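You operate a simulated robot arm through the tools that you are given. There is no shell and no other tool.

The job below is to be done with a simulated robot arm. You get a single attempt, and the scene is never put back.

TASK
Take out the tested panel, dose what the chart names for its fault and mix it in with air.
Fine: unclip it and stand it in the free gap; one press; air off once the cloud has cleared.
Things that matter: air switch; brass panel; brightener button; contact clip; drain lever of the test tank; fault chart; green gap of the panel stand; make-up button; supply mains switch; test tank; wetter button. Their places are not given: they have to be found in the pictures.

Only the result counts: the job must be done as asked and must still hold three seconds after the hand-in. Knocking over, shifting, dropping, spilling or breaking anything else fails it.

THE ROBOT
A 6-joint arm with a two-finger parallel gripper, fixed in place. Base frame: the origin is on the floor under the middle of its stand, x ahead of it, y to its left, z up; the work surface is at about z = 880. Units: mm, rad, N and s.
With the tool pointing down near the work surface it reaches from about 240 to 640 mm from the base axis. Its first joint turns from -1.152 to 1.152 rad. Payload 2.7 kg.
The TCP is the grasp point between the finger pads, 23 mm short of the fingertips. In the tool frame z runs along the fingers and y along their closing line. Largest opening 94 mm; finger width 38, thickness 10; the body of the gripper, 54 by 96 mm, starts 39 mm behind the TCP.
Orientation is that of the tool frame in the base frame, as [roll, pitch, yaw] about the fixed x, y, z axes, in that order (R = Rz(yaw) Ry(pitch) Rx(roll)). With the fingers straight down and closing along the base's y, the tool's x points along the base's -x, its y along +y and its z along -z.

THE INTERFACE
- The arm moves only by the tool step_arm. Its argument "commands" is a list of rows, each a list of 3 entries, a list of its own where there are three numbers: the turn, a rotation vector about the tool's x, y, z in rad, then the shift along the tool's x, y, z in mm, then the finger opening in mm, from 0 to 94. In form: [[[rx, ry, rz], [tx, ty, tz], gripper], ...]. A call has 1 to 20 rows; each row is the pose to reach, as a shift and turn from the pose commanded when the call began, along the tool's axes at that moment. A row lasts 0.2 s, in which the tool goes at most 50 mm and 0.15 rad; a call with a longer step from one row to the next is refused whole, and so is a gripper value outside its range. Where a pose cannot be reached the arm comes as near as it can. A force on the tool above 40 N (or 10 N above the force at the start of the call, whichever is more), or a blocked arm, ends the call early, and 0.2 s more pass. Each finger travels about 45 mm/s and halts on what it meets, pressing with about 27 N; the grip force reading is that of the motor and also rises with nothing between the fingers. The clock runs only during rows and for 0.2 s after the last one: add rows that repeat a pose to give the fingers time. The reply holds the time, the measured pose of the TCP, the force on the tool along the base axes, the opening and the grip force, in the units named above and with some noise, with the torque about the TCP (base axes, N m) and any sound that the robot's microphone picked up, and new pictures: "show" is both (left out), scene, wrist or none.
- Cameras (640 x 400 px; columns grow to the right, rows downward): "scene" is fixed at [99.7, -459.5, 1401.8]; the picture's right is [0.45, -0.89, 0.00], its down [-0.51, -0.25, -0.82] and it looks along [0.74, 0.37, -0.57] (base axes); focal length 220 px, centre (320, 200). "wrist" rides on the gripper at [87, 16, -75] in the tool frame; the picture's right is [-0.18, 0.98, 0.00], its down [-0.58, -0.11, -0.81] and it looks along [-0.79, -0.15, 0.59] (tool axes); focal length 243 px, centre (320, 200).
- probe_pixels(camera, pixels): for up to 12 pixels [column, row] of the newest picture of that camera ("zoom" is the newest enlarged one), the place [x, y, z] in the base frame of the surface seen there, good to about 2 mm. It takes no simulated time.
- inspect(camera, box): a new picture of the part [left, top, right, bottom] of that camera's present view, enlarged. It takes no simulated time.
- close_job(): hands the job in; it is judged then, once.

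Open the gripper and draw the arm clear of the work before you hand the job in, unless the task says otherwise.

The tools are called after "Call:" as name(argument=value, ...) on one line, values as JSON. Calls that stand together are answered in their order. step_arm: Moves the arm, as the interface text tells. Its arguments: {"type":"object","properties":{"commands":{"type":"array","items":{"type":"array"}},"show":{"type":"string","enum":["both","scene","wrist","none"]}},"required":["commands"]} The other tools are called the same way: probe_pixels (camera, pixels) gives the place of the surface under pixels of a picture; inspect (camera, box) takes an enlarged picture of a part of a camera's view; close_job () hands the job in.

At the start:

```text
t: 0.0
tcp_pos: [358.0, -7.5, 1279.6]
orientation: [-3.139, 0.001, 3.142]
contact_force: [0.8, 0.2, 0.6]
ft_torque: [-0.02, -0.03, 0.0]
finger_gap: 94.0
grasp_force: 0.0
```

scene: 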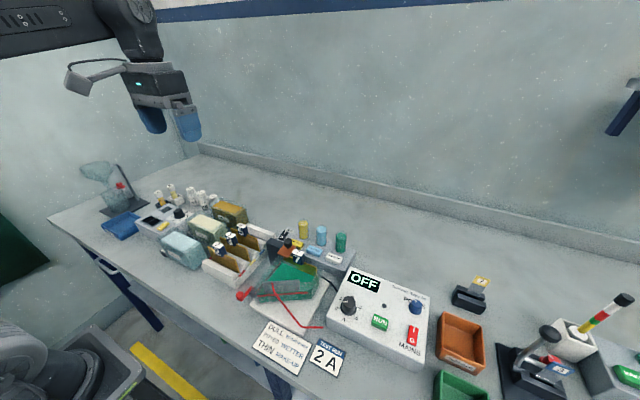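
wrist: 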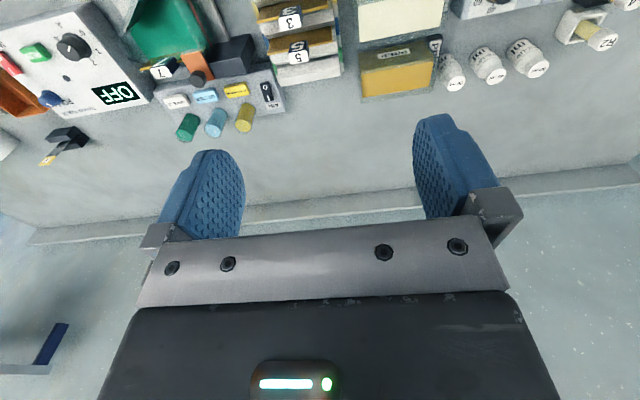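

The scene shows a bench with a tank around (290,280), a supply box around (380,315), and a chart card at (283,350). I'll enlarge these areas to read them before moving.

Call:
inspect(camera="scene", box=[230, 210, 360, 300])

Call:
inspect(camera="scene", box=[240, 300, 360, 390])

Call:
inspect(camera="scene", box=[320, 260, 450, 370])

Call:
inspect(camera="scene", box=[420, 260, 640, 400])

Call:
inspect(camera="scene", box=[130, 170, 280, 290])

Call:
inspect(camera="wrist", box=[0, 0, 320, 180])

```text
4.44 times, centred on (295, 255) of scene
```

zoom: 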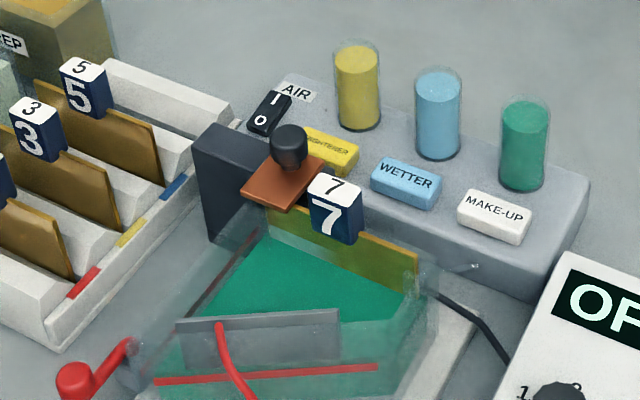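

```text
4.44 times, centred on (300, 345) of scene
```

zoom: 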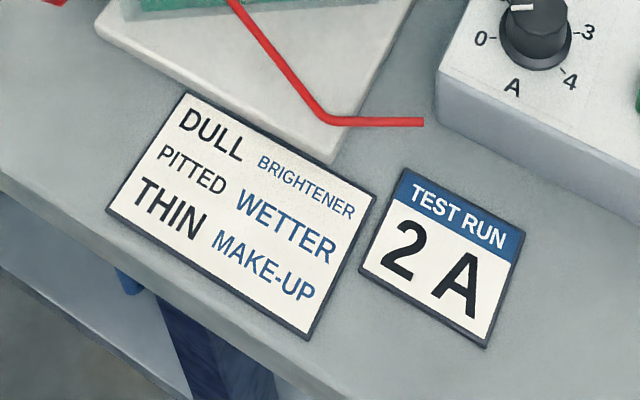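

```text
3.64 times, centred on (385, 315) of scene
```

zoom: 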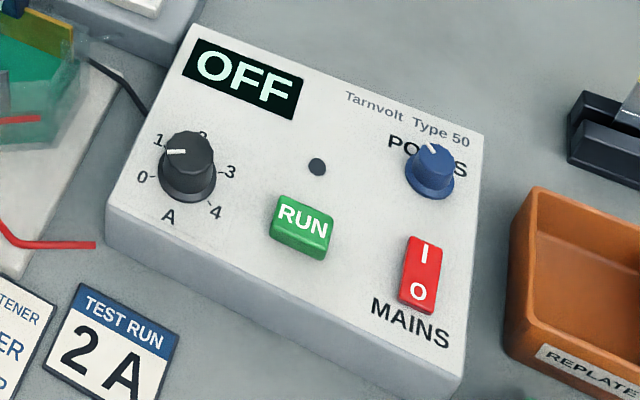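

```text
2.86 times, centred on (530, 330) of scene
```

zoom: 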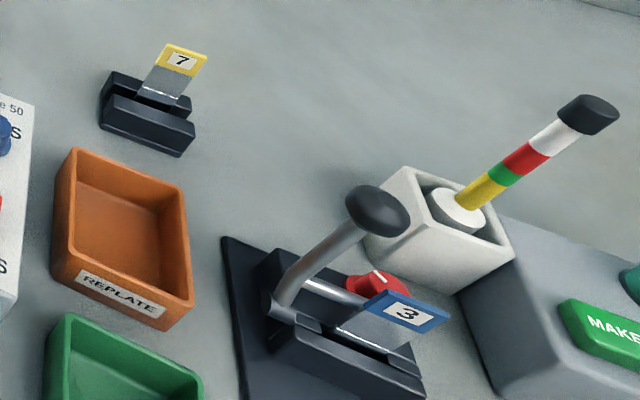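

```text
3.33 times, centred on (205, 230) of scene
```

zoom: 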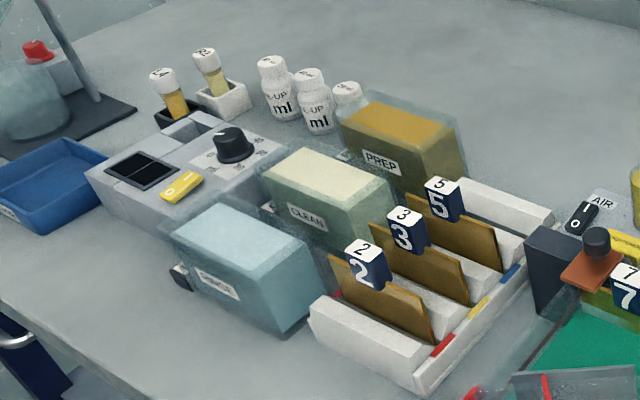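

```text
2.00 times, centred on (160, 90) of wrist
```

zoom: 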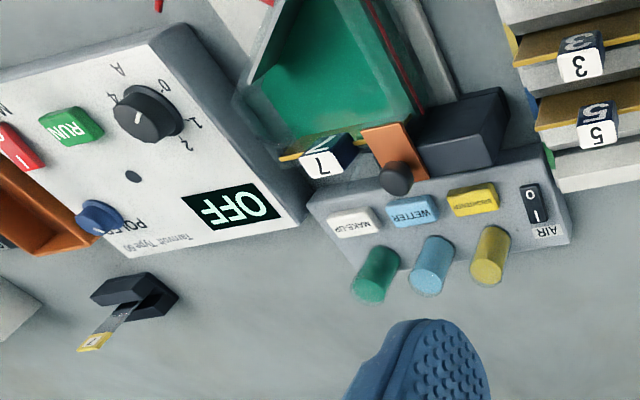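

The chart reads DULL→BRIGHTENER, PITTED→WETTER, THIN→MAKE-UP; panel 7 stands in the tank behind a copper clip with a black knob. I'll zoom closer on clip, stand and switches, and probe positions.

Call:
inspect(camera="scene", box=[262, 220, 326, 260])

Call:
inspect(camera="scene", box=[200, 210, 290, 290])

Call:
inspect(camera="wrist", box=[120, 20, 300, 140])

Call:
inspect(camera="wrist", box=[240, 0, 380, 90])

Call:
inspect(camera="scene", box=[230, 260, 340, 340])

```text
10.00 times, centred on (294, 240) of scene
```

zoom: 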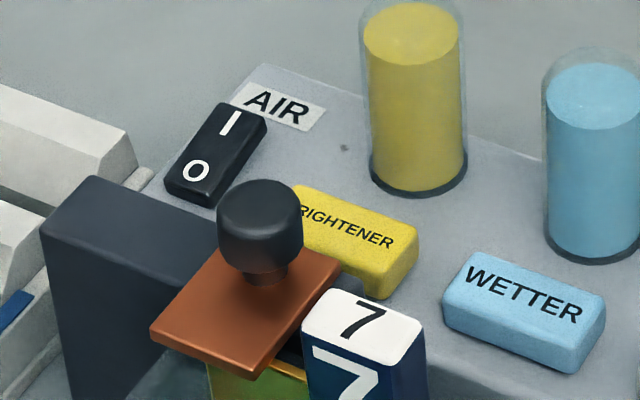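

```text
5.00 times, centred on (245, 250) of scene
```

zoom: 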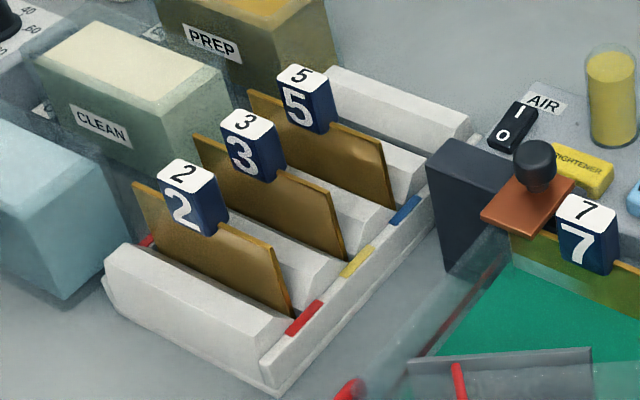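

```text
3.33 times, centred on (210, 80) of wrist
```

zoom: 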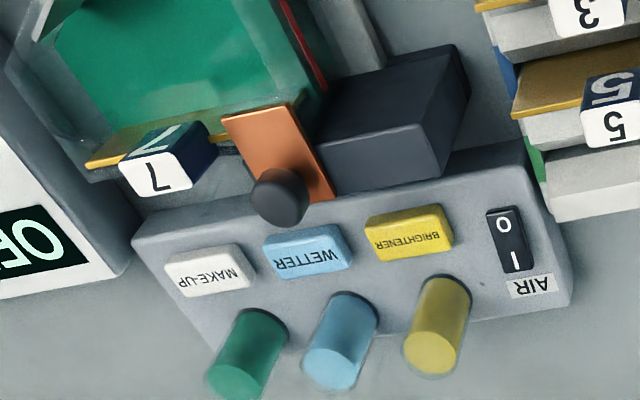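

```text
4.44 times, centred on (310, 45) of wrist
```

zoom: 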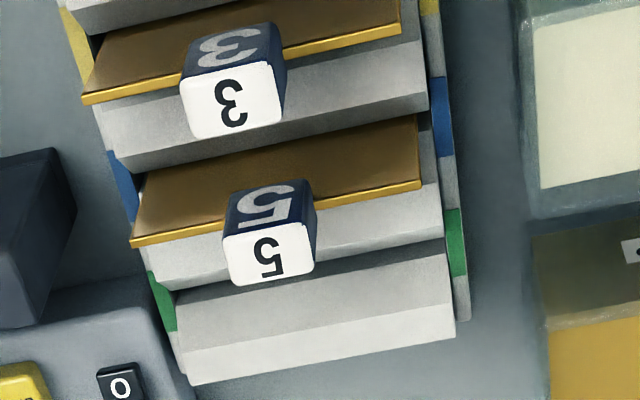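

```text
5.00 times, centred on (285, 300) of scene
```

zoom: 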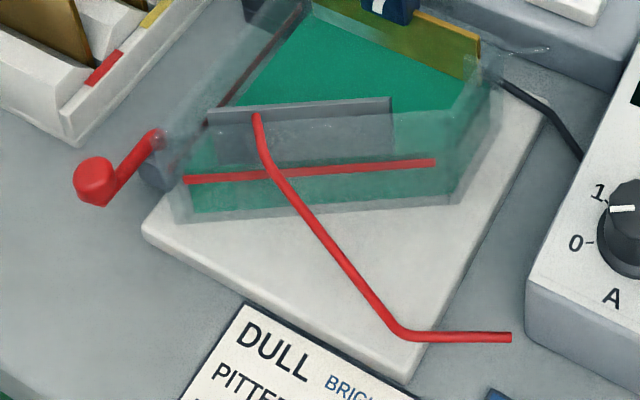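

I'll probe the clip's copper plate, its knob, the dark block, panel 7's tab and plate edge to get geometry.

Call:
inspect(camera="wrist", box=[145, 40, 265, 115])

Call:
probe_pixels(camera="scene", pixels=[[288, 241], [282, 254], [292, 258], [280, 252], [272, 241], [268, 247], [297, 252], [298, 258], [307, 264], [322, 271], [288, 257], [300, 272]])

Call:
probe_pixels(camera="wrist", pixels=[[187, 55], [198, 65], [208, 60], [214, 78], [195, 78], [220, 50], [250, 45], [232, 72], [235, 55], [170, 72], [150, 68], [180, 60]])

```text
5.33 times, centred on (205, 78) of wrist
```

zoom: 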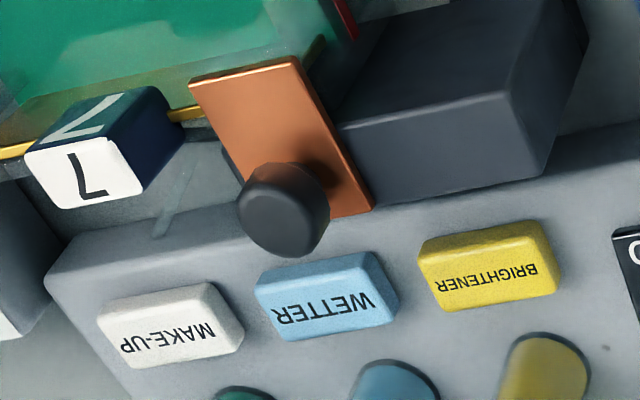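

```text
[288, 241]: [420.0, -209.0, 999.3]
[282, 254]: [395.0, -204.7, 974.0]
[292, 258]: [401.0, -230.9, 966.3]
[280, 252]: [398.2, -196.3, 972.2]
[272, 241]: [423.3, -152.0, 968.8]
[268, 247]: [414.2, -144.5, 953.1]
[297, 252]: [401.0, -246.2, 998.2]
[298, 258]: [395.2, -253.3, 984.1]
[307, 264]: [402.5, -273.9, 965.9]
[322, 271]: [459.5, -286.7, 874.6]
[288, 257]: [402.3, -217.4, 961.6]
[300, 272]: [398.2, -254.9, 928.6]
```

```text
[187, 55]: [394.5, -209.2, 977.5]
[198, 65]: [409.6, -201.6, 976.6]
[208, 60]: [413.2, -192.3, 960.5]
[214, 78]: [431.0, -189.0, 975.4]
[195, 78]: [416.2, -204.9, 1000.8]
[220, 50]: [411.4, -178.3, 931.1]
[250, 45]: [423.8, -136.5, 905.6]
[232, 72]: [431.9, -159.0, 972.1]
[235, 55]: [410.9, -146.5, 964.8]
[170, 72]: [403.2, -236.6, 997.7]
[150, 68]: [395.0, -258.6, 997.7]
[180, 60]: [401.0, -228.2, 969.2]
```

The clip's copper plate lies at z≈975 over the panel edge with its knob at about [418,-207,1000]; I need a closer look at how it moves. I move the TCP to about [300,-180,1080], free air in front of the tank.

Call:
step_arm(commands=[[[0, 0, 0], [10, -29, 33], 94], [[0, 0, 0], [20, -58, 66], 94], [[0, 0, 0], [29, -87, 99], 94], [[0, 0, 0], [39, -116, 132], 94], [[0, 0, 0], [49, -145, 165], 94], [[0, 0, 0], [58, -172, 198], 94], [[0, 0, 0], [58, -172, 198], 94]])

```text
t: 1.6
tcp_pos: [299.2, -176.2, 1082.1]
orientation: [-3.139, 0.002, -3.14]
contact_force: [0.3, -0.8, 0.3]
ft_torque: [0.03, 0.0, -0.02]
finger_gap: 94.1
grasp_force: 0.0
```

scene: 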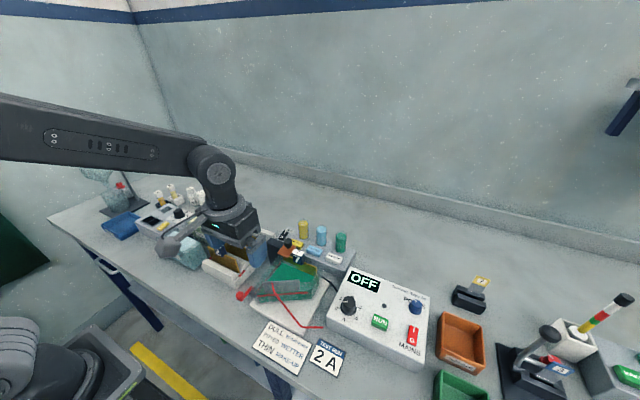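
wrist: 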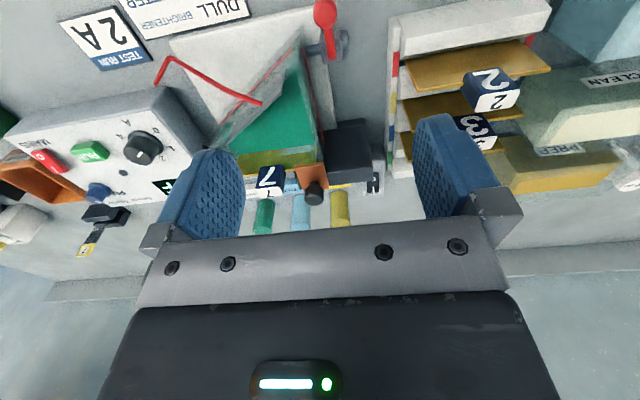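

The wrist view now shows the clip at (313,180) and tank at (275,130). I'll zoom in on clip, tank and stand.

Call:
inspect(camera="wrist", box=[240, 120, 390, 215])

Call:
inspect(camera="wrist", box=[200, 0, 400, 130])

Call:
inspect(camera="wrist", box=[370, 0, 590, 140])

Call:
inspect(camera="scene", box=[240, 210, 360, 290])

Call:
inspect(camera="wrist", box=[0, 90, 220, 230])

```text
4.21 times, centred on (315, 168) of wrist
```

zoom: 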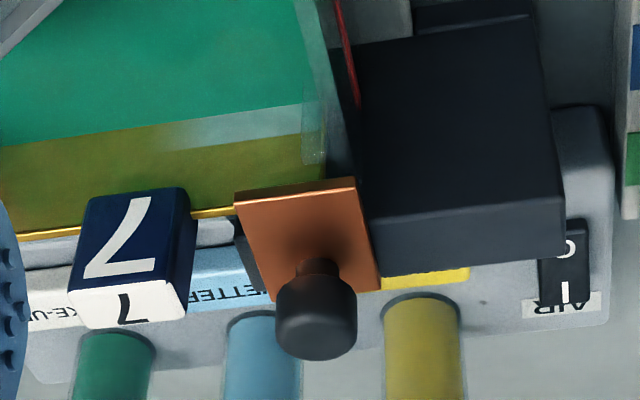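

```text
3.08 times, centred on (300, 65) of wrist
```

zoom: 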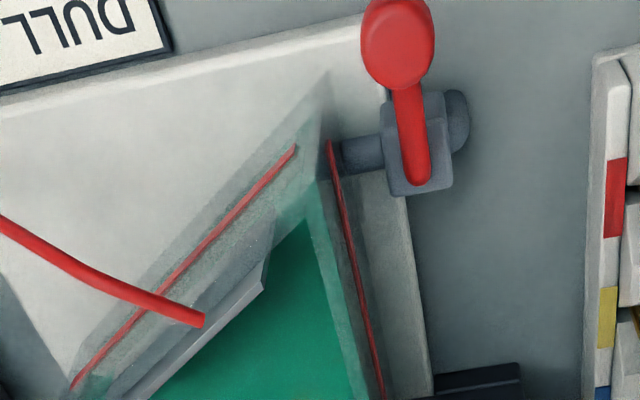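

```text
2.86 times, centred on (480, 70) of wrist
```

zoom: 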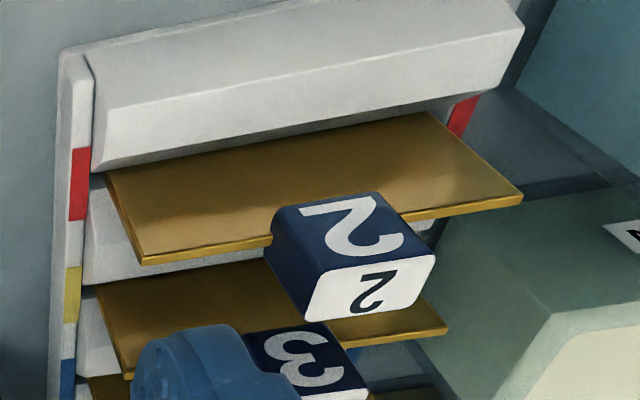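

```text
5.00 times, centred on (300, 250) of scene
```

zoom: 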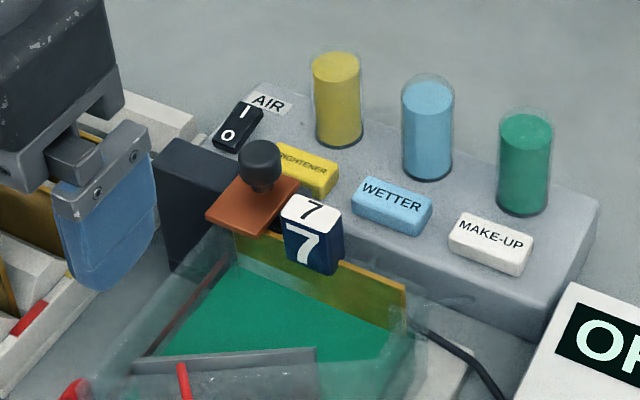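

```text
2.86 times, centred on (110, 160) of wrist
```

zoom: 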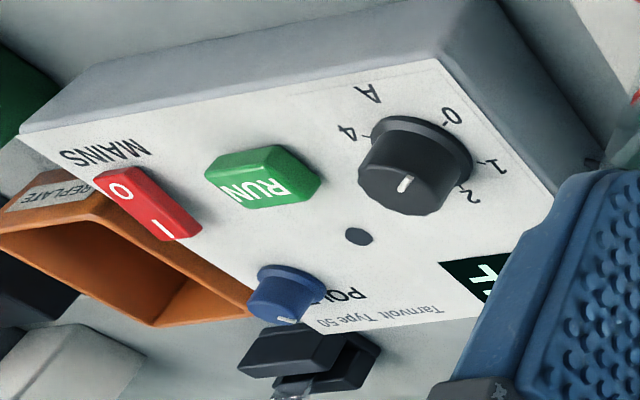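

I'll probe the clip plate corners and block corners in an enlarged wrist view to work out the mechanism.

Call:
inspect(camera="wrist", box=[280, 140, 380, 205])

Call:
probe_pixels(camera="wrist", pixels=[[297, 167], [323, 163], [328, 187], [312, 172], [304, 184], [314, 182], [313, 192], [329, 176], [329, 171], [372, 174], [372, 168], [365, 130]])

Call:
probe_pixels(camera="wrist", pixels=[[262, 190], [283, 190], [270, 178], [261, 170], [284, 165], [245, 174], [256, 173], [290, 170], [310, 160], [280, 160], [250, 165], [330, 165]])

```text
6.15 times, centred on (330, 172) of wrist
```

zoom: 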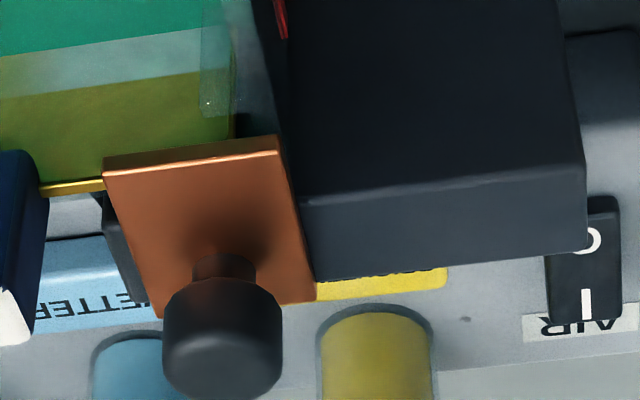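

```text
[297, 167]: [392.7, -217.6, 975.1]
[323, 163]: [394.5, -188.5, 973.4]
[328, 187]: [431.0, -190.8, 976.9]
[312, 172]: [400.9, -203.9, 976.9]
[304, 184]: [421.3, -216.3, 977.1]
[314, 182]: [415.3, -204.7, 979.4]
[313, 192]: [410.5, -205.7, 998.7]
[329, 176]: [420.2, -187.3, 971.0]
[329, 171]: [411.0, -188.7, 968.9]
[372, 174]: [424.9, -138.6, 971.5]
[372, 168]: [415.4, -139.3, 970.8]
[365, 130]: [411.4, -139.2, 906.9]
```

```text
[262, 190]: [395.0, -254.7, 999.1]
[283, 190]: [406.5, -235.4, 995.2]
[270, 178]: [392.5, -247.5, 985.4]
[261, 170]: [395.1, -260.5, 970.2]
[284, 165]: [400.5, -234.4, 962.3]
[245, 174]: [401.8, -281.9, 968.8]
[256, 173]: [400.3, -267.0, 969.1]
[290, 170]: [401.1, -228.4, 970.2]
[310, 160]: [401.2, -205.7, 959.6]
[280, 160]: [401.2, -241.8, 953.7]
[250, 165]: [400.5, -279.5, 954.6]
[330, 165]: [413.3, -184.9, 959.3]
```

The panel plane sits at x≈401, and the clip plate (x 393–431, y -217…-188, z≈976) overlaps its top edge; I want a side view of the clip before touching it. I rotate the tool by 90° so the wrist camera looks along +y, staying high at z≈1090.

Call:
step_arm(commands=[[[0, 0, -0.143], [-8.4, -12.7, -2], 94], [[0, 0, -0.286], [-16.7, -25.5, -4], 94], [[0, 0, -0.428], [-25, -38, -6], 94], [[0, 0, -0.571], [-33.5, -51, -8], 94], [[0, 0, -0.714], [-42, -63.6, -8], 94], [[0, 0, -0.857], [-50, -76, -8], 94], [[0, 0, -1.0], [-58.5, -89, -8], 94], [[0, 0, -1.142], [-67, -102, -8], 94], [[0, 0, -1.285], [-75, -114.5, -8], 94], [[0, 0, -1.428], [-83.6, -127, -8], 94], [[0, 0, -1.571], [-92, -140, -8], 94], [[0, 0, -1.571], [-92, -140, -8], 94]])

```text
t: 4.2
tcp_pos: [392.7, -319.2, 1091.1]
orientation: [-3.141, 0.001, -1.569]
contact_force: [-0.2, -0.2, -0.2]
ft_torque: [0.0, 0.02, 0.0]
finger_gap: 94.0
grasp_force: 0.0
```

scene: 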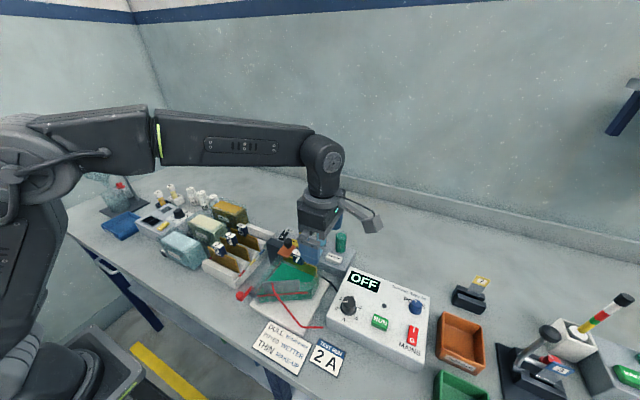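
wrist: 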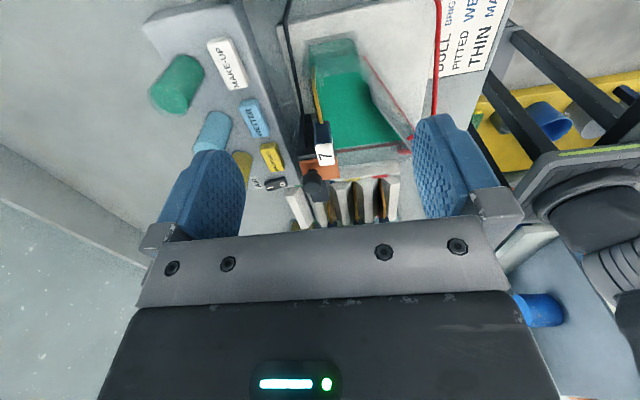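

The side view shows the clip at (318,180). I zoom in on it.

Call:
inspect(camera="wrist", box=[270, 120, 370, 220])

Call:
inspect(camera="wrist", box=[295, 145, 345, 205])

Call:
inspect(camera="wrist", box=[140, 0, 300, 200])

Call:
inspect(camera="scene", box=[190, 200, 300, 290])

```text
4.00 times, centred on (320, 170) of wrist
```

zoom: 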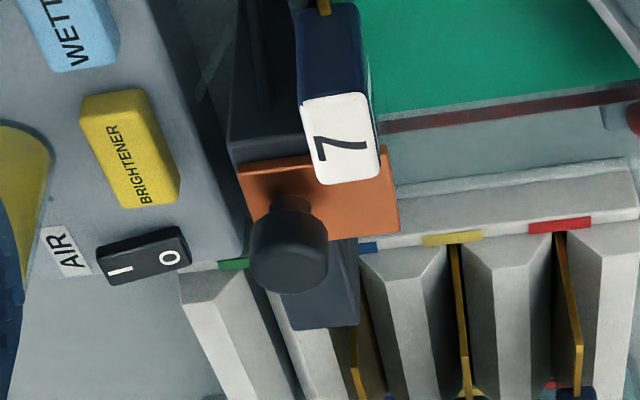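

```text
6.67 times, centred on (320, 175) of wrist
```

zoom: 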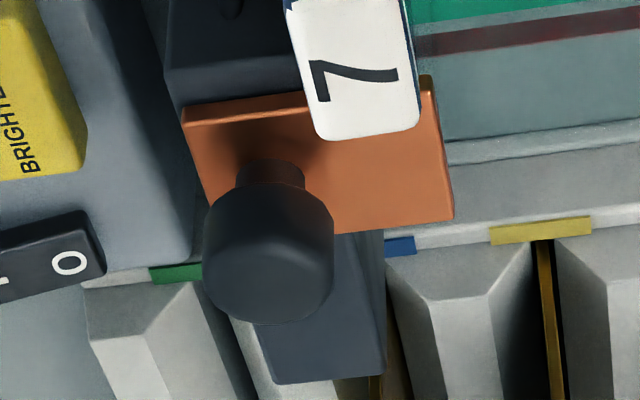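

```text
2.00 times, centred on (220, 100) of wrist
```

zoom: 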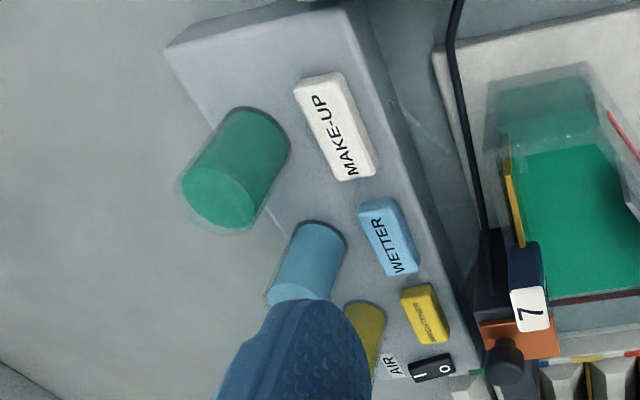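

```text
4.44 times, centred on (245, 245) of scene
```

zoom: 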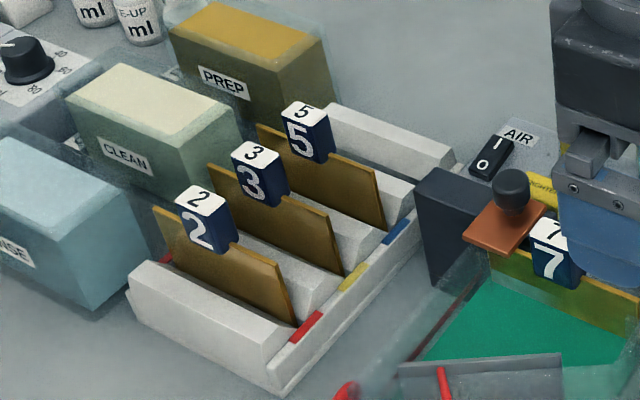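

The plate sits flush beside a dark block whose top is just under the plate, with a lower dark bar behind the panel. I probe the knob, the bar, block corners, and buttons in this view.

Call:
probe_pixels(camera="wrist", pixels=[[313, 190], [306, 186], [320, 186], [313, 176], [305, 182], [321, 181], [302, 165], [336, 170], [325, 198], [320, 192], [305, 155], [300, 135]])

Call:
probe_pixels(camera="wrist", pixels=[[227, 62], [256, 118], [272, 158], [276, 184], [269, 186], [282, 184], [325, 155], [325, 135], [322, 120], [298, 187], [292, 180], [345, 180]])

Call:
probe_pixels(camera="scene", pixels=[[234, 228], [242, 226], [248, 222], [222, 236], [236, 246], [250, 243], [241, 246], [255, 240], [258, 236], [245, 252], [238, 264], [260, 226]])

```text
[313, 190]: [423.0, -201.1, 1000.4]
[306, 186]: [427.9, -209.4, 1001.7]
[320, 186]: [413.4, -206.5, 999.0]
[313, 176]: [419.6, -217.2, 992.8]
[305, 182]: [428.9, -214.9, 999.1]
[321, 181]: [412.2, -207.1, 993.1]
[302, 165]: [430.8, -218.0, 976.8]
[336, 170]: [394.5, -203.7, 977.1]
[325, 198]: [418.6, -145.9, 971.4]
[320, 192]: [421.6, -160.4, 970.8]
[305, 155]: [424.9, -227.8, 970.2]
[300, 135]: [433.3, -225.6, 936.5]
```

```text
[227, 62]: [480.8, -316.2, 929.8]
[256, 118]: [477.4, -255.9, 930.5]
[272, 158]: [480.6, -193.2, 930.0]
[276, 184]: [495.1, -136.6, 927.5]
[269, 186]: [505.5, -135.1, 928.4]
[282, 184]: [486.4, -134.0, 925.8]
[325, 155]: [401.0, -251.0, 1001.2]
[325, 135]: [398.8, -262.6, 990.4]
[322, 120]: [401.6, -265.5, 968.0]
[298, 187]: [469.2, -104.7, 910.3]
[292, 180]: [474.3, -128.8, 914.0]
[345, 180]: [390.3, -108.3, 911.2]
```

```text
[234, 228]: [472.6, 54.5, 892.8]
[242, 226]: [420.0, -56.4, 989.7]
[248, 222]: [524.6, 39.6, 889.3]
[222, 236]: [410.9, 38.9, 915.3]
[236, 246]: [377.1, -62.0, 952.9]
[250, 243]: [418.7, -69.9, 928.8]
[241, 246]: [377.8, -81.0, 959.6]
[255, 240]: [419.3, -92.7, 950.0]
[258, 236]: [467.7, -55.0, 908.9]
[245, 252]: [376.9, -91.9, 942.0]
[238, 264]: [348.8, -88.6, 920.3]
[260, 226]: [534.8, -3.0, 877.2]
```

The knob measures about x 410–430, y -217…-197, top z 1000, and the bar under the plate (top z≈970) runs on to y≈-137, suggesting the clip slides. I move above the knob, fingers closing along x, opening 42.

Call:
step_arm(commands=[[[0, 0, 0], [-28, -7, 10], 80], [[0, 0, 0], [-56, -14, 20], 65], [[0, 0, 0], [-84, -21, 28], 50], [[0, 0, 0], [-113, -28, 36], 42], [[0, 0, 0], [-113, -28, 40], 42], [[0, 0, 0], [-113, -28, 40], 42]])

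```text
t: 5.6
tcp_pos: [423.0, -206.0, 1049.5]
orientation: [-3.141, -0.002, -1.571]
contact_force: [-0.2, -0.5, 0.1]
ft_torque: [-0.02, 0.04, 0.01]
finger_gap: 42.0
grasp_force: 0.1
```

scene: 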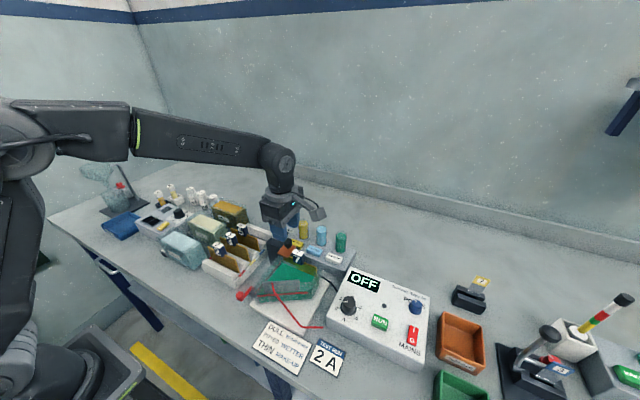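
wrist: 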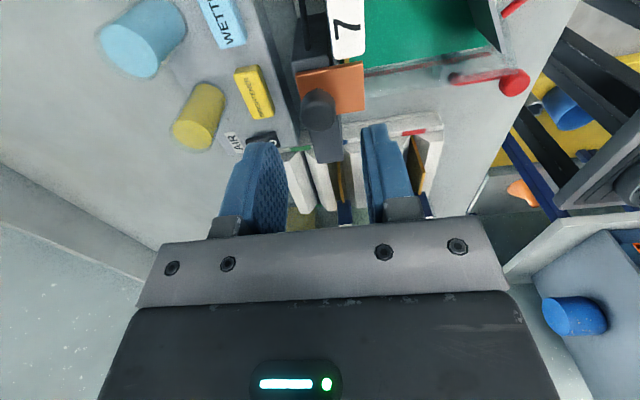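

The fingers straddle the knob line (knob at (318,110), fingers at columns 255 and 388). I descend 45 mm so the fingertips reach about z 981.

Call:
step_arm(commands=[[[0, 0, 0], [0, 0, 15], 42], [[0, 0, 0], [0, 0, 28], 42], [[0, 0, 0], [0, 0, 38], 42], [[0, 0, 0], [0, 0, 45], 42], [[0, 0, 0], [0, 0, 45], 42]])

Call:
inspect(camera="scene", box=[250, 200, 350, 270])

Call:
inspect(camera="wrist", box=[200, 0, 440, 240])

```text
t: 6.8
tcp_pos: [421.7, -205.3, 1006.4]
orientation: [-3.138, -0.002, -1.569]
contact_force: [0.8, 0.1, 0.6]
ft_torque: [0.01, -0.01, -0.02]
finger_gap: 42.2
grasp_force: 0.1
```

scene: 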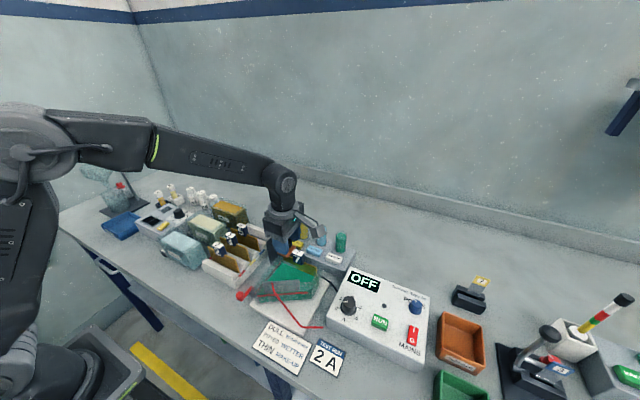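
wrist: 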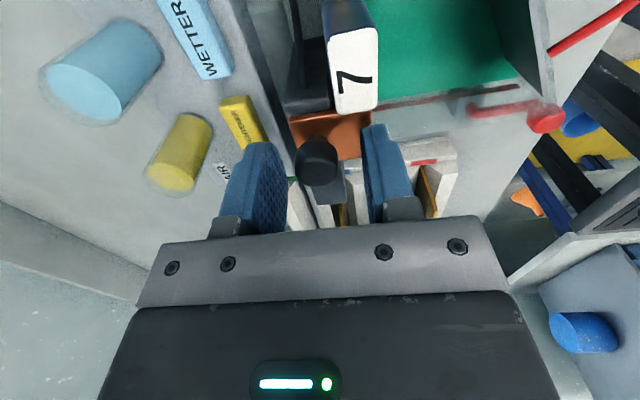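

```text
5.71 times, centred on (300, 235) of scene
```

zoom: 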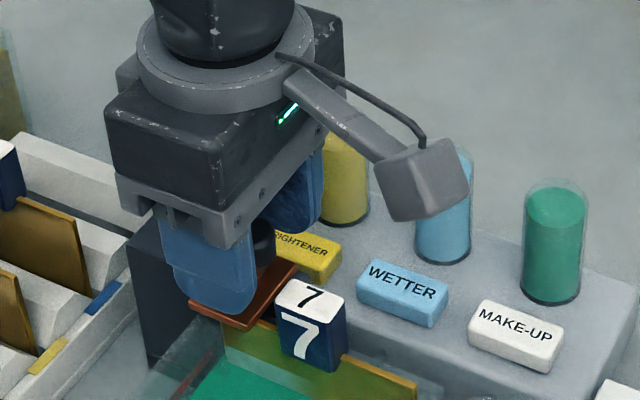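

```text
1.67 times, centred on (320, 120) of wrist
```

zoom: 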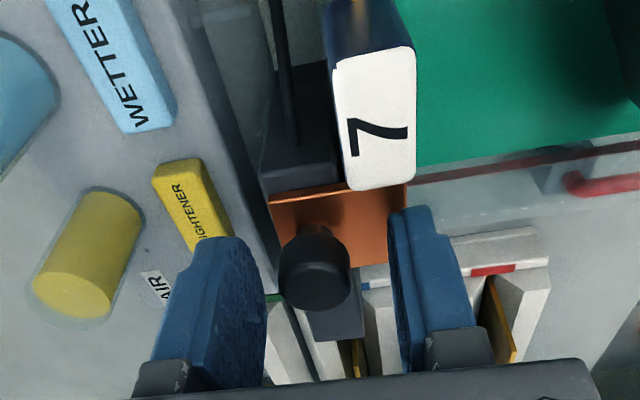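

The knob is between the pads at (318,160) and all is clear of tab 7. I close the fingers on the knob.

Call:
step_arm(commands=[[[0, 0, 0], [0, 0, 0], 30], [[0, 0, 0], [0, 0, 0], 20], [[0, 0, 0], [0, 0, 0], 14], [[0, 0, 0], [0, 0, 0], 14], [[0, 0, 0], [0, 0, 0], 14]], show="wrist")

```text
t: 8.0
tcp_pos: [424.2, -206.1, 1006.8]
orientation: [-3.137, -0.004, -1.569]
contact_force: [20.6, 0.5, -6.4]
ft_torque: [0.15, -0.35, 0.04]
finger_gap: 20.3
grasp_force: 45.2
```

wrist: 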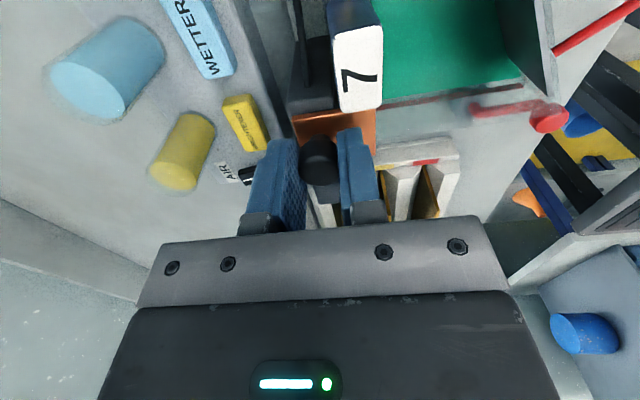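

Grip closed at 20.3 mm with a 20 N side load in +x, so the knob's centre is about 4 mm further in x than commanded. I shift 4 mm in +x to relieve it.

Call:
step_arm(commands=[[[0, 0, 0], [0, -2, 0], 14], [[0, 0, 0], [0, -4, 0], 14], [[0, 0, 0], [0, -4, 0], 14]], show="none")

```text
t: 8.8
tcp_pos: [423.6, -206.2, 1006.2]
orientation: [3.136, -0.001, -1.571]
contact_force: [-16.5, 2.4, 8.1]
ft_torque: [-0.32, 0.1, 0.14]
finger_gap: 20.2
grasp_force: 45.3
```

Force flipped to -16.5 N with no motion, so the knob is stiff in x (equilibrium ≈2.2 mm). I go back 1.8 mm and try +y (tool -x) by a few mm.

Call:
step_arm(commands=[[[0, 0, 0], [0, 1.8, 0], 14], [[0, 0, 0], [-1.5, 1.8, 0], 14], [[0, 0, 0], [-3, 1.8, 0], 14], [[0, 0, 0], [-3, 1.8, 0], 14]], show="none")

```text
t: 9.8
tcp_pos: [423.9, -203.1, 1005.1]
orientation: [-3.139, -0.004, -1.57]
contact_force: [-9.7, -0.1, 7.4]
ft_torque: [0.19, 0.18, -0.19]
finger_gap: 20.1
grasp_force: 45.0
```

With 3 mm in +y there was no resisting force (y -206.2→-203.1), so the clip seems to slide along +y. I continue 12 mm more and look.

Call:
step_arm(commands=[[[0, 0, 0], [-4, 1, 0], 14], [[0, 0, 0], [-8, 1, 0], 14], [[0, 0, 0], [-12, 1, 0], 14], [[0, 0, 0], [-12, 1, 0], 14]])

Call:
inspect(camera="wrist", box=[200, 0, 440, 240])

Call:
inspect(camera="scene", box=[250, 200, 350, 270])

```text
t: 10.8
tcp_pos: [422.6, -190.9, 1005.8]
orientation: [-3.137, -0.001, -1.569]
contact_force: [5.1, -0.2, 3.2]
ft_torque: [-0.11, 0.08, 0.08]
finger_gap: 20.2
grasp_force: 44.5
```

scene: 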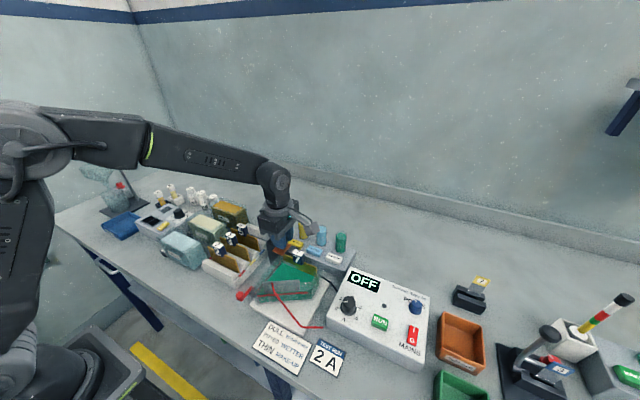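
wrist: 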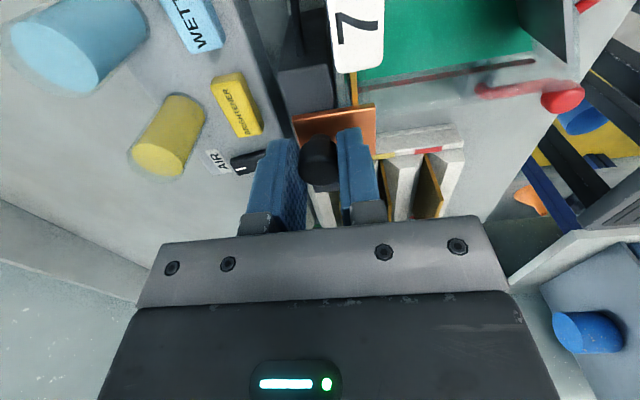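

```text
1.67 times, centred on (320, 120) of wrist
```

zoom: 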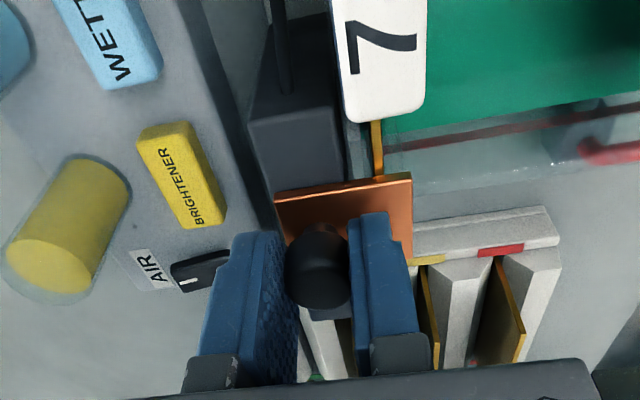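

```text
5.71 times, centred on (300, 235) of scene
```

zoom: 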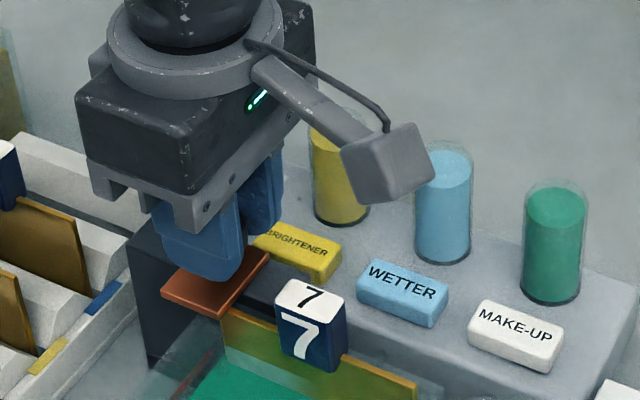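

The copper plate has visibly moved along the rail with the knob, so sliding +y is right. I continue 25 mm more in small steps.

Call:
step_arm(commands=[[[0, 0, 0], [-4, 0, 0], 14], [[0, 0, 0], [-8, 0, 0], 14], [[0, 0, 0], [-12, 0, 0], 14], [[0, 0, 0], [-16, 0, 0], 14], [[0, 0, 0], [-19, 0, 0], 14], [[0, 0, 0], [-22, 0, 0], 14], [[0, 0, 0], [-25, 0, 0], 14], [[0, 0, 0], [-25, 0, 0], 14]])

Call:
inspect(camera="wrist", box=[200, 0, 440, 240])

Call:
inspect(camera="scene", box=[240, 200, 340, 270])

```text
t: 12.7
tcp_pos: [421.9, -171.2, 1005.5]
orientation: [-3.137, -0.01, -1.573]
contact_force: [2.7, -11.2, -5.8]
ft_torque: [-0.17, 0.13, 0.01]
finger_gap: 20.4
grasp_force: 44.8
stopped in row 8: the force on the tool passed its limit at 40 N (the readings are from after the stop); the commanded pose is now the measured one
```

scene: 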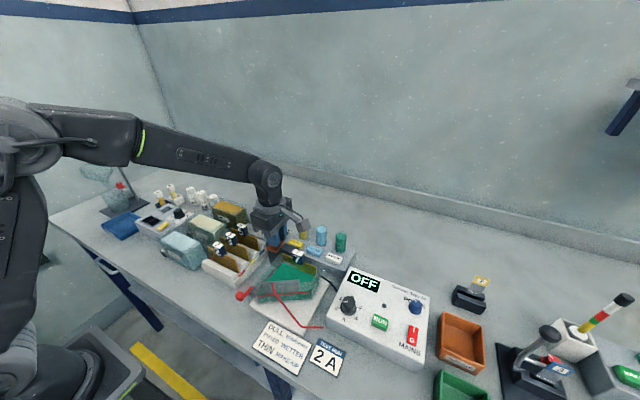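
wrist: 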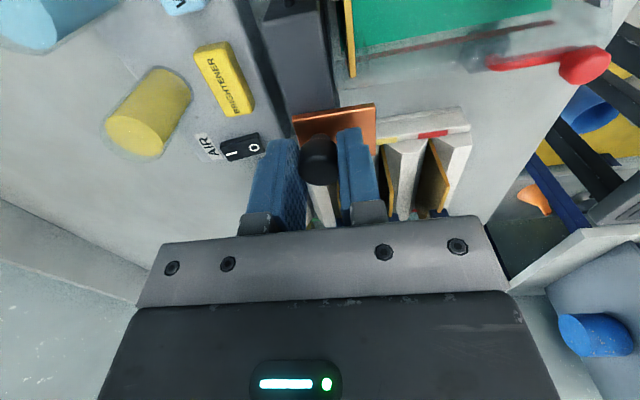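

```text
1.67 times, centred on (320, 120) of wrist
```

zoom: 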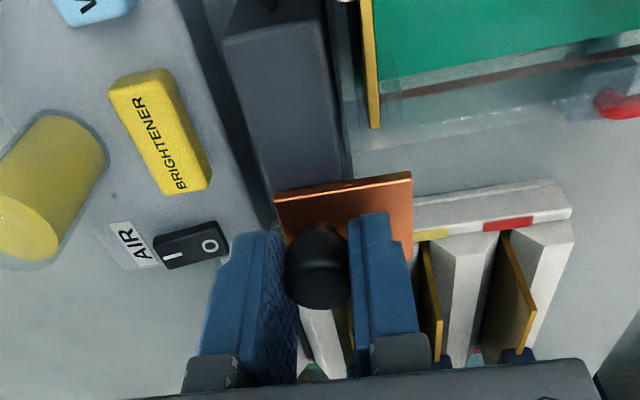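

```text
5.71 times, centred on (290, 235) of scene
```

zoom: 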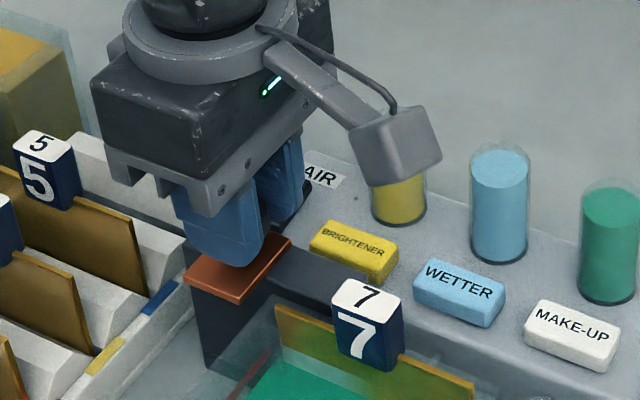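

The clip met its stop at y≈-171 and is well clear of the panel's end. I open the fingers and rise.

Call:
step_arm(commands=[[[0, 0, 0], [0, 0, 0], 30], [[0, 0, 0], [0, 0, 0], 42], [[0, 0, 0], [0, 0, 0], 42], [[0, 0, 0], [0, 0, -20], 42], [[0, 0, 0], [0, 0, -50], 42], [[0, 0, 0], [0, 0, -90], 60], [[0, 0, 0], [0, 0, -90], 60]])

Call:
inspect(camera="scene", box=[240, 210, 340, 280])

```text
t: 14.2
tcp_pos: [421.8, -169.2, 1097.3]
orientation: [-3.136, -0.008, -1.572]
contact_force: [0.5, -0.9, -0.1]
ft_torque: [0.02, 0.0, -0.04]
finger_gap: 59.8
grasp_force: 0.0
```

scene: 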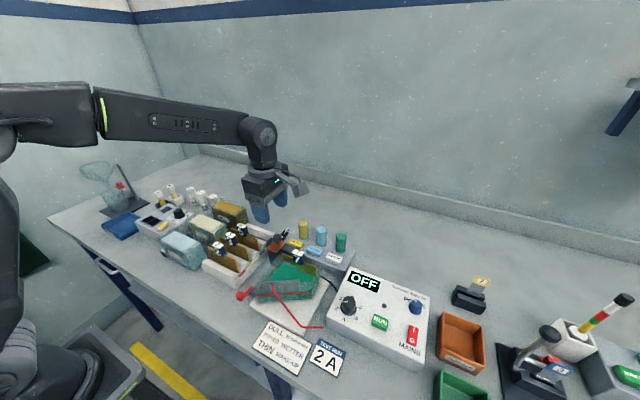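
wrist: 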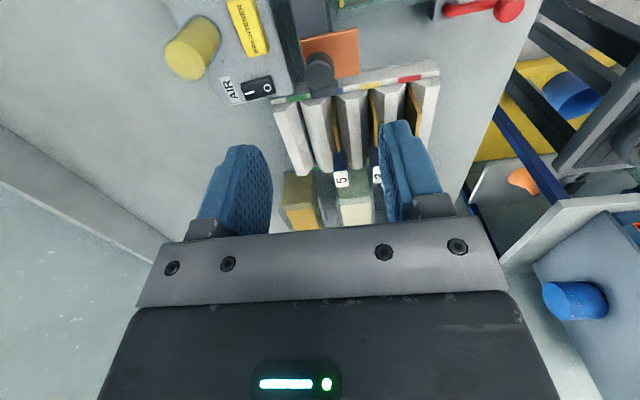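

```text
5.71 times, centred on (290, 245) of scene
```

zoom: 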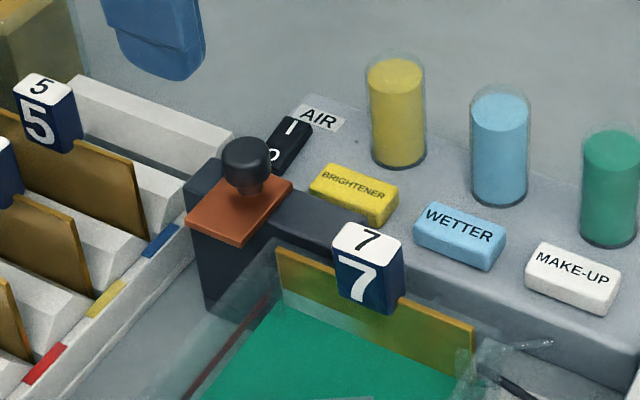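

The clip rests at its stop and panel 7's edge is free. The wrist view also looks along the stand gaps (columns 275–440), so I zoom and probe there.

Call:
inspect(camera="wrist", box=[260, 60, 450, 210])

Call:
probe_pixels(camera="wrist", pixels=[[299, 97], [327, 92], [373, 83], [408, 78], [276, 107], [294, 104], [305, 101], [326, 98], [335, 97], [312, 170], [306, 140], [325, 160]])

Call:
probe_pixels(camera="wrist", pixels=[[342, 180], [336, 170], [345, 172], [377, 175], [336, 130], [340, 186], [375, 120], [300, 172], [285, 140], [318, 130], [337, 150], [331, 150]])

```text
2.67 times, centred on (355, 135) of wrist
```

zoom: 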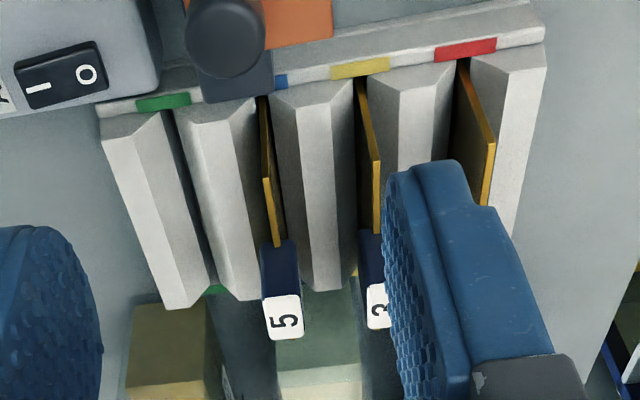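

```text
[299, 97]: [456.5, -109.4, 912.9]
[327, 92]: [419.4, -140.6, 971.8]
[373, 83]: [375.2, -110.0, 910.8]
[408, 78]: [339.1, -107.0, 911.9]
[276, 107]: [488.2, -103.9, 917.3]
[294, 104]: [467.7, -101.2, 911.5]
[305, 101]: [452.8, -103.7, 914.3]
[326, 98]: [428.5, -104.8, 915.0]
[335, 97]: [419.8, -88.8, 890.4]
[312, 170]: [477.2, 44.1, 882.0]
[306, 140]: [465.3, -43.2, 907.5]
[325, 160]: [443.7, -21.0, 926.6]
```

```text
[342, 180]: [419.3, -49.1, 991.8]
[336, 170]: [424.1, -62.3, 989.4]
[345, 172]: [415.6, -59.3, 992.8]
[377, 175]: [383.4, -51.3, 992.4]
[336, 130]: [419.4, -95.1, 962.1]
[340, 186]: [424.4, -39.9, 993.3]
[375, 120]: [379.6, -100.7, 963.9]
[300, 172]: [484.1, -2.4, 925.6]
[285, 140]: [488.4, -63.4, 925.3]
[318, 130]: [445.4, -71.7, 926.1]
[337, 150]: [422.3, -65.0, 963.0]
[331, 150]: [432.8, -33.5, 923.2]
```

Gaps run along y with x≈339 (red), 378 (yellow), 419 (blue) and ≈458 (green, empty). I probe the enlarged view to get the green gap's line accurately.

Call:
probe_pixels(camera="zoom", pixels=[[140, 106], [188, 98], [163, 103], [207, 291], [226, 287], [216, 290], [160, 113], [177, 110], [208, 265], [262, 100], [254, 240], [172, 130]])

Call:
probe_pixels(camera="zoom", pixels=[[265, 182], [272, 240], [262, 130], [330, 72], [388, 64], [437, 55], [495, 44], [278, 280], [295, 320], [275, 330], [280, 260], [378, 180]])

```text
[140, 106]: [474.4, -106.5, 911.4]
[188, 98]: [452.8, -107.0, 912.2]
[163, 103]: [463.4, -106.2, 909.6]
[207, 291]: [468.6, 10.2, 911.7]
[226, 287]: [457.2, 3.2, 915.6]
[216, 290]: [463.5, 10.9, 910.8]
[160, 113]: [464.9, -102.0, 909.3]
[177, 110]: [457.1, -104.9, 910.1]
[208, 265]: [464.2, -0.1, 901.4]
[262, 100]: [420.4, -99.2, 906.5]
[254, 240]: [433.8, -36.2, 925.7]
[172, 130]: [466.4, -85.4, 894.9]
```

```text
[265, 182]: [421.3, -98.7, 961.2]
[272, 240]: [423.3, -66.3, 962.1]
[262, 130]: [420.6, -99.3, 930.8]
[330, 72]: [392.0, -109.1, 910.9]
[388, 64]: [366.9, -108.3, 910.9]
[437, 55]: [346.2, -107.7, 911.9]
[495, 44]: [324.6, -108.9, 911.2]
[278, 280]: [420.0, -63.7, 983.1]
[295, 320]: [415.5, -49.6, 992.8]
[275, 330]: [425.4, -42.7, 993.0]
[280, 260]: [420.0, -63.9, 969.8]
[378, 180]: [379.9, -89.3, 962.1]
```

Green gap centre is x≈463.5 (labels 452.8–474.4), with panel 5 standing at x≈421, y -99…-1, tab y -64…-36. Now I zoom on tab 7 in the scene view to fix the grasp point.

Call:
inspect(camera="scene", box=[276, 240, 336, 278])

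```text
10.53 times, centred on (306, 259) of scene
```

zoom: 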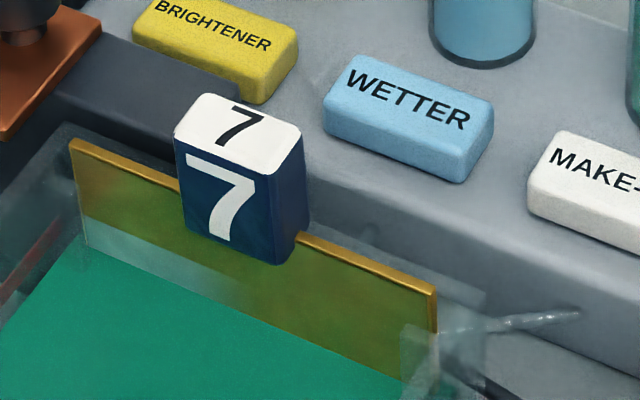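

I probe the tab's front face, top corners, side face and the plate's ends in this enlarged view.

Call:
probe_pixels(camera="zoom", pixels=[[190, 150], [260, 175], [190, 215], [262, 240], [280, 170], [298, 160], [290, 230], [210, 98], [298, 128], [185, 124], [265, 147], [240, 122]])

Call:
probe_pixels(camera="zoom", pixels=[[74, 144], [120, 160], [165, 180], [310, 240], [370, 264], [432, 290], [436, 320], [90, 180], [160, 220], [320, 290], [400, 320], [272, 262]])

```text
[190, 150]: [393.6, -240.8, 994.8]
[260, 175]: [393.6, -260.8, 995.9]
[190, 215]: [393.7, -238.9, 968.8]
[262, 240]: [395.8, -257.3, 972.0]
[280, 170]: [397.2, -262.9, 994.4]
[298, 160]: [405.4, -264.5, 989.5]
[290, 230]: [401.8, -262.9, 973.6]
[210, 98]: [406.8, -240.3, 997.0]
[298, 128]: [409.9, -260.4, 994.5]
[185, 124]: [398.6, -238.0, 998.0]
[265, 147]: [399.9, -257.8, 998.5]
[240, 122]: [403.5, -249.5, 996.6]
```

```text
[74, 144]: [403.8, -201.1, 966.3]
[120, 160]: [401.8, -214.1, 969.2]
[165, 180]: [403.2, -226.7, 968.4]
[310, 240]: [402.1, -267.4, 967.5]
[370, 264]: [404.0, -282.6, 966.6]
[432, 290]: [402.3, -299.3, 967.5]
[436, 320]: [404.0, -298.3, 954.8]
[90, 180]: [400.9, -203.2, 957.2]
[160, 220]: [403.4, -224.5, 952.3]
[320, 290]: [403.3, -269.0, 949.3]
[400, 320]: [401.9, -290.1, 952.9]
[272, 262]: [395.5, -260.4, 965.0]
```

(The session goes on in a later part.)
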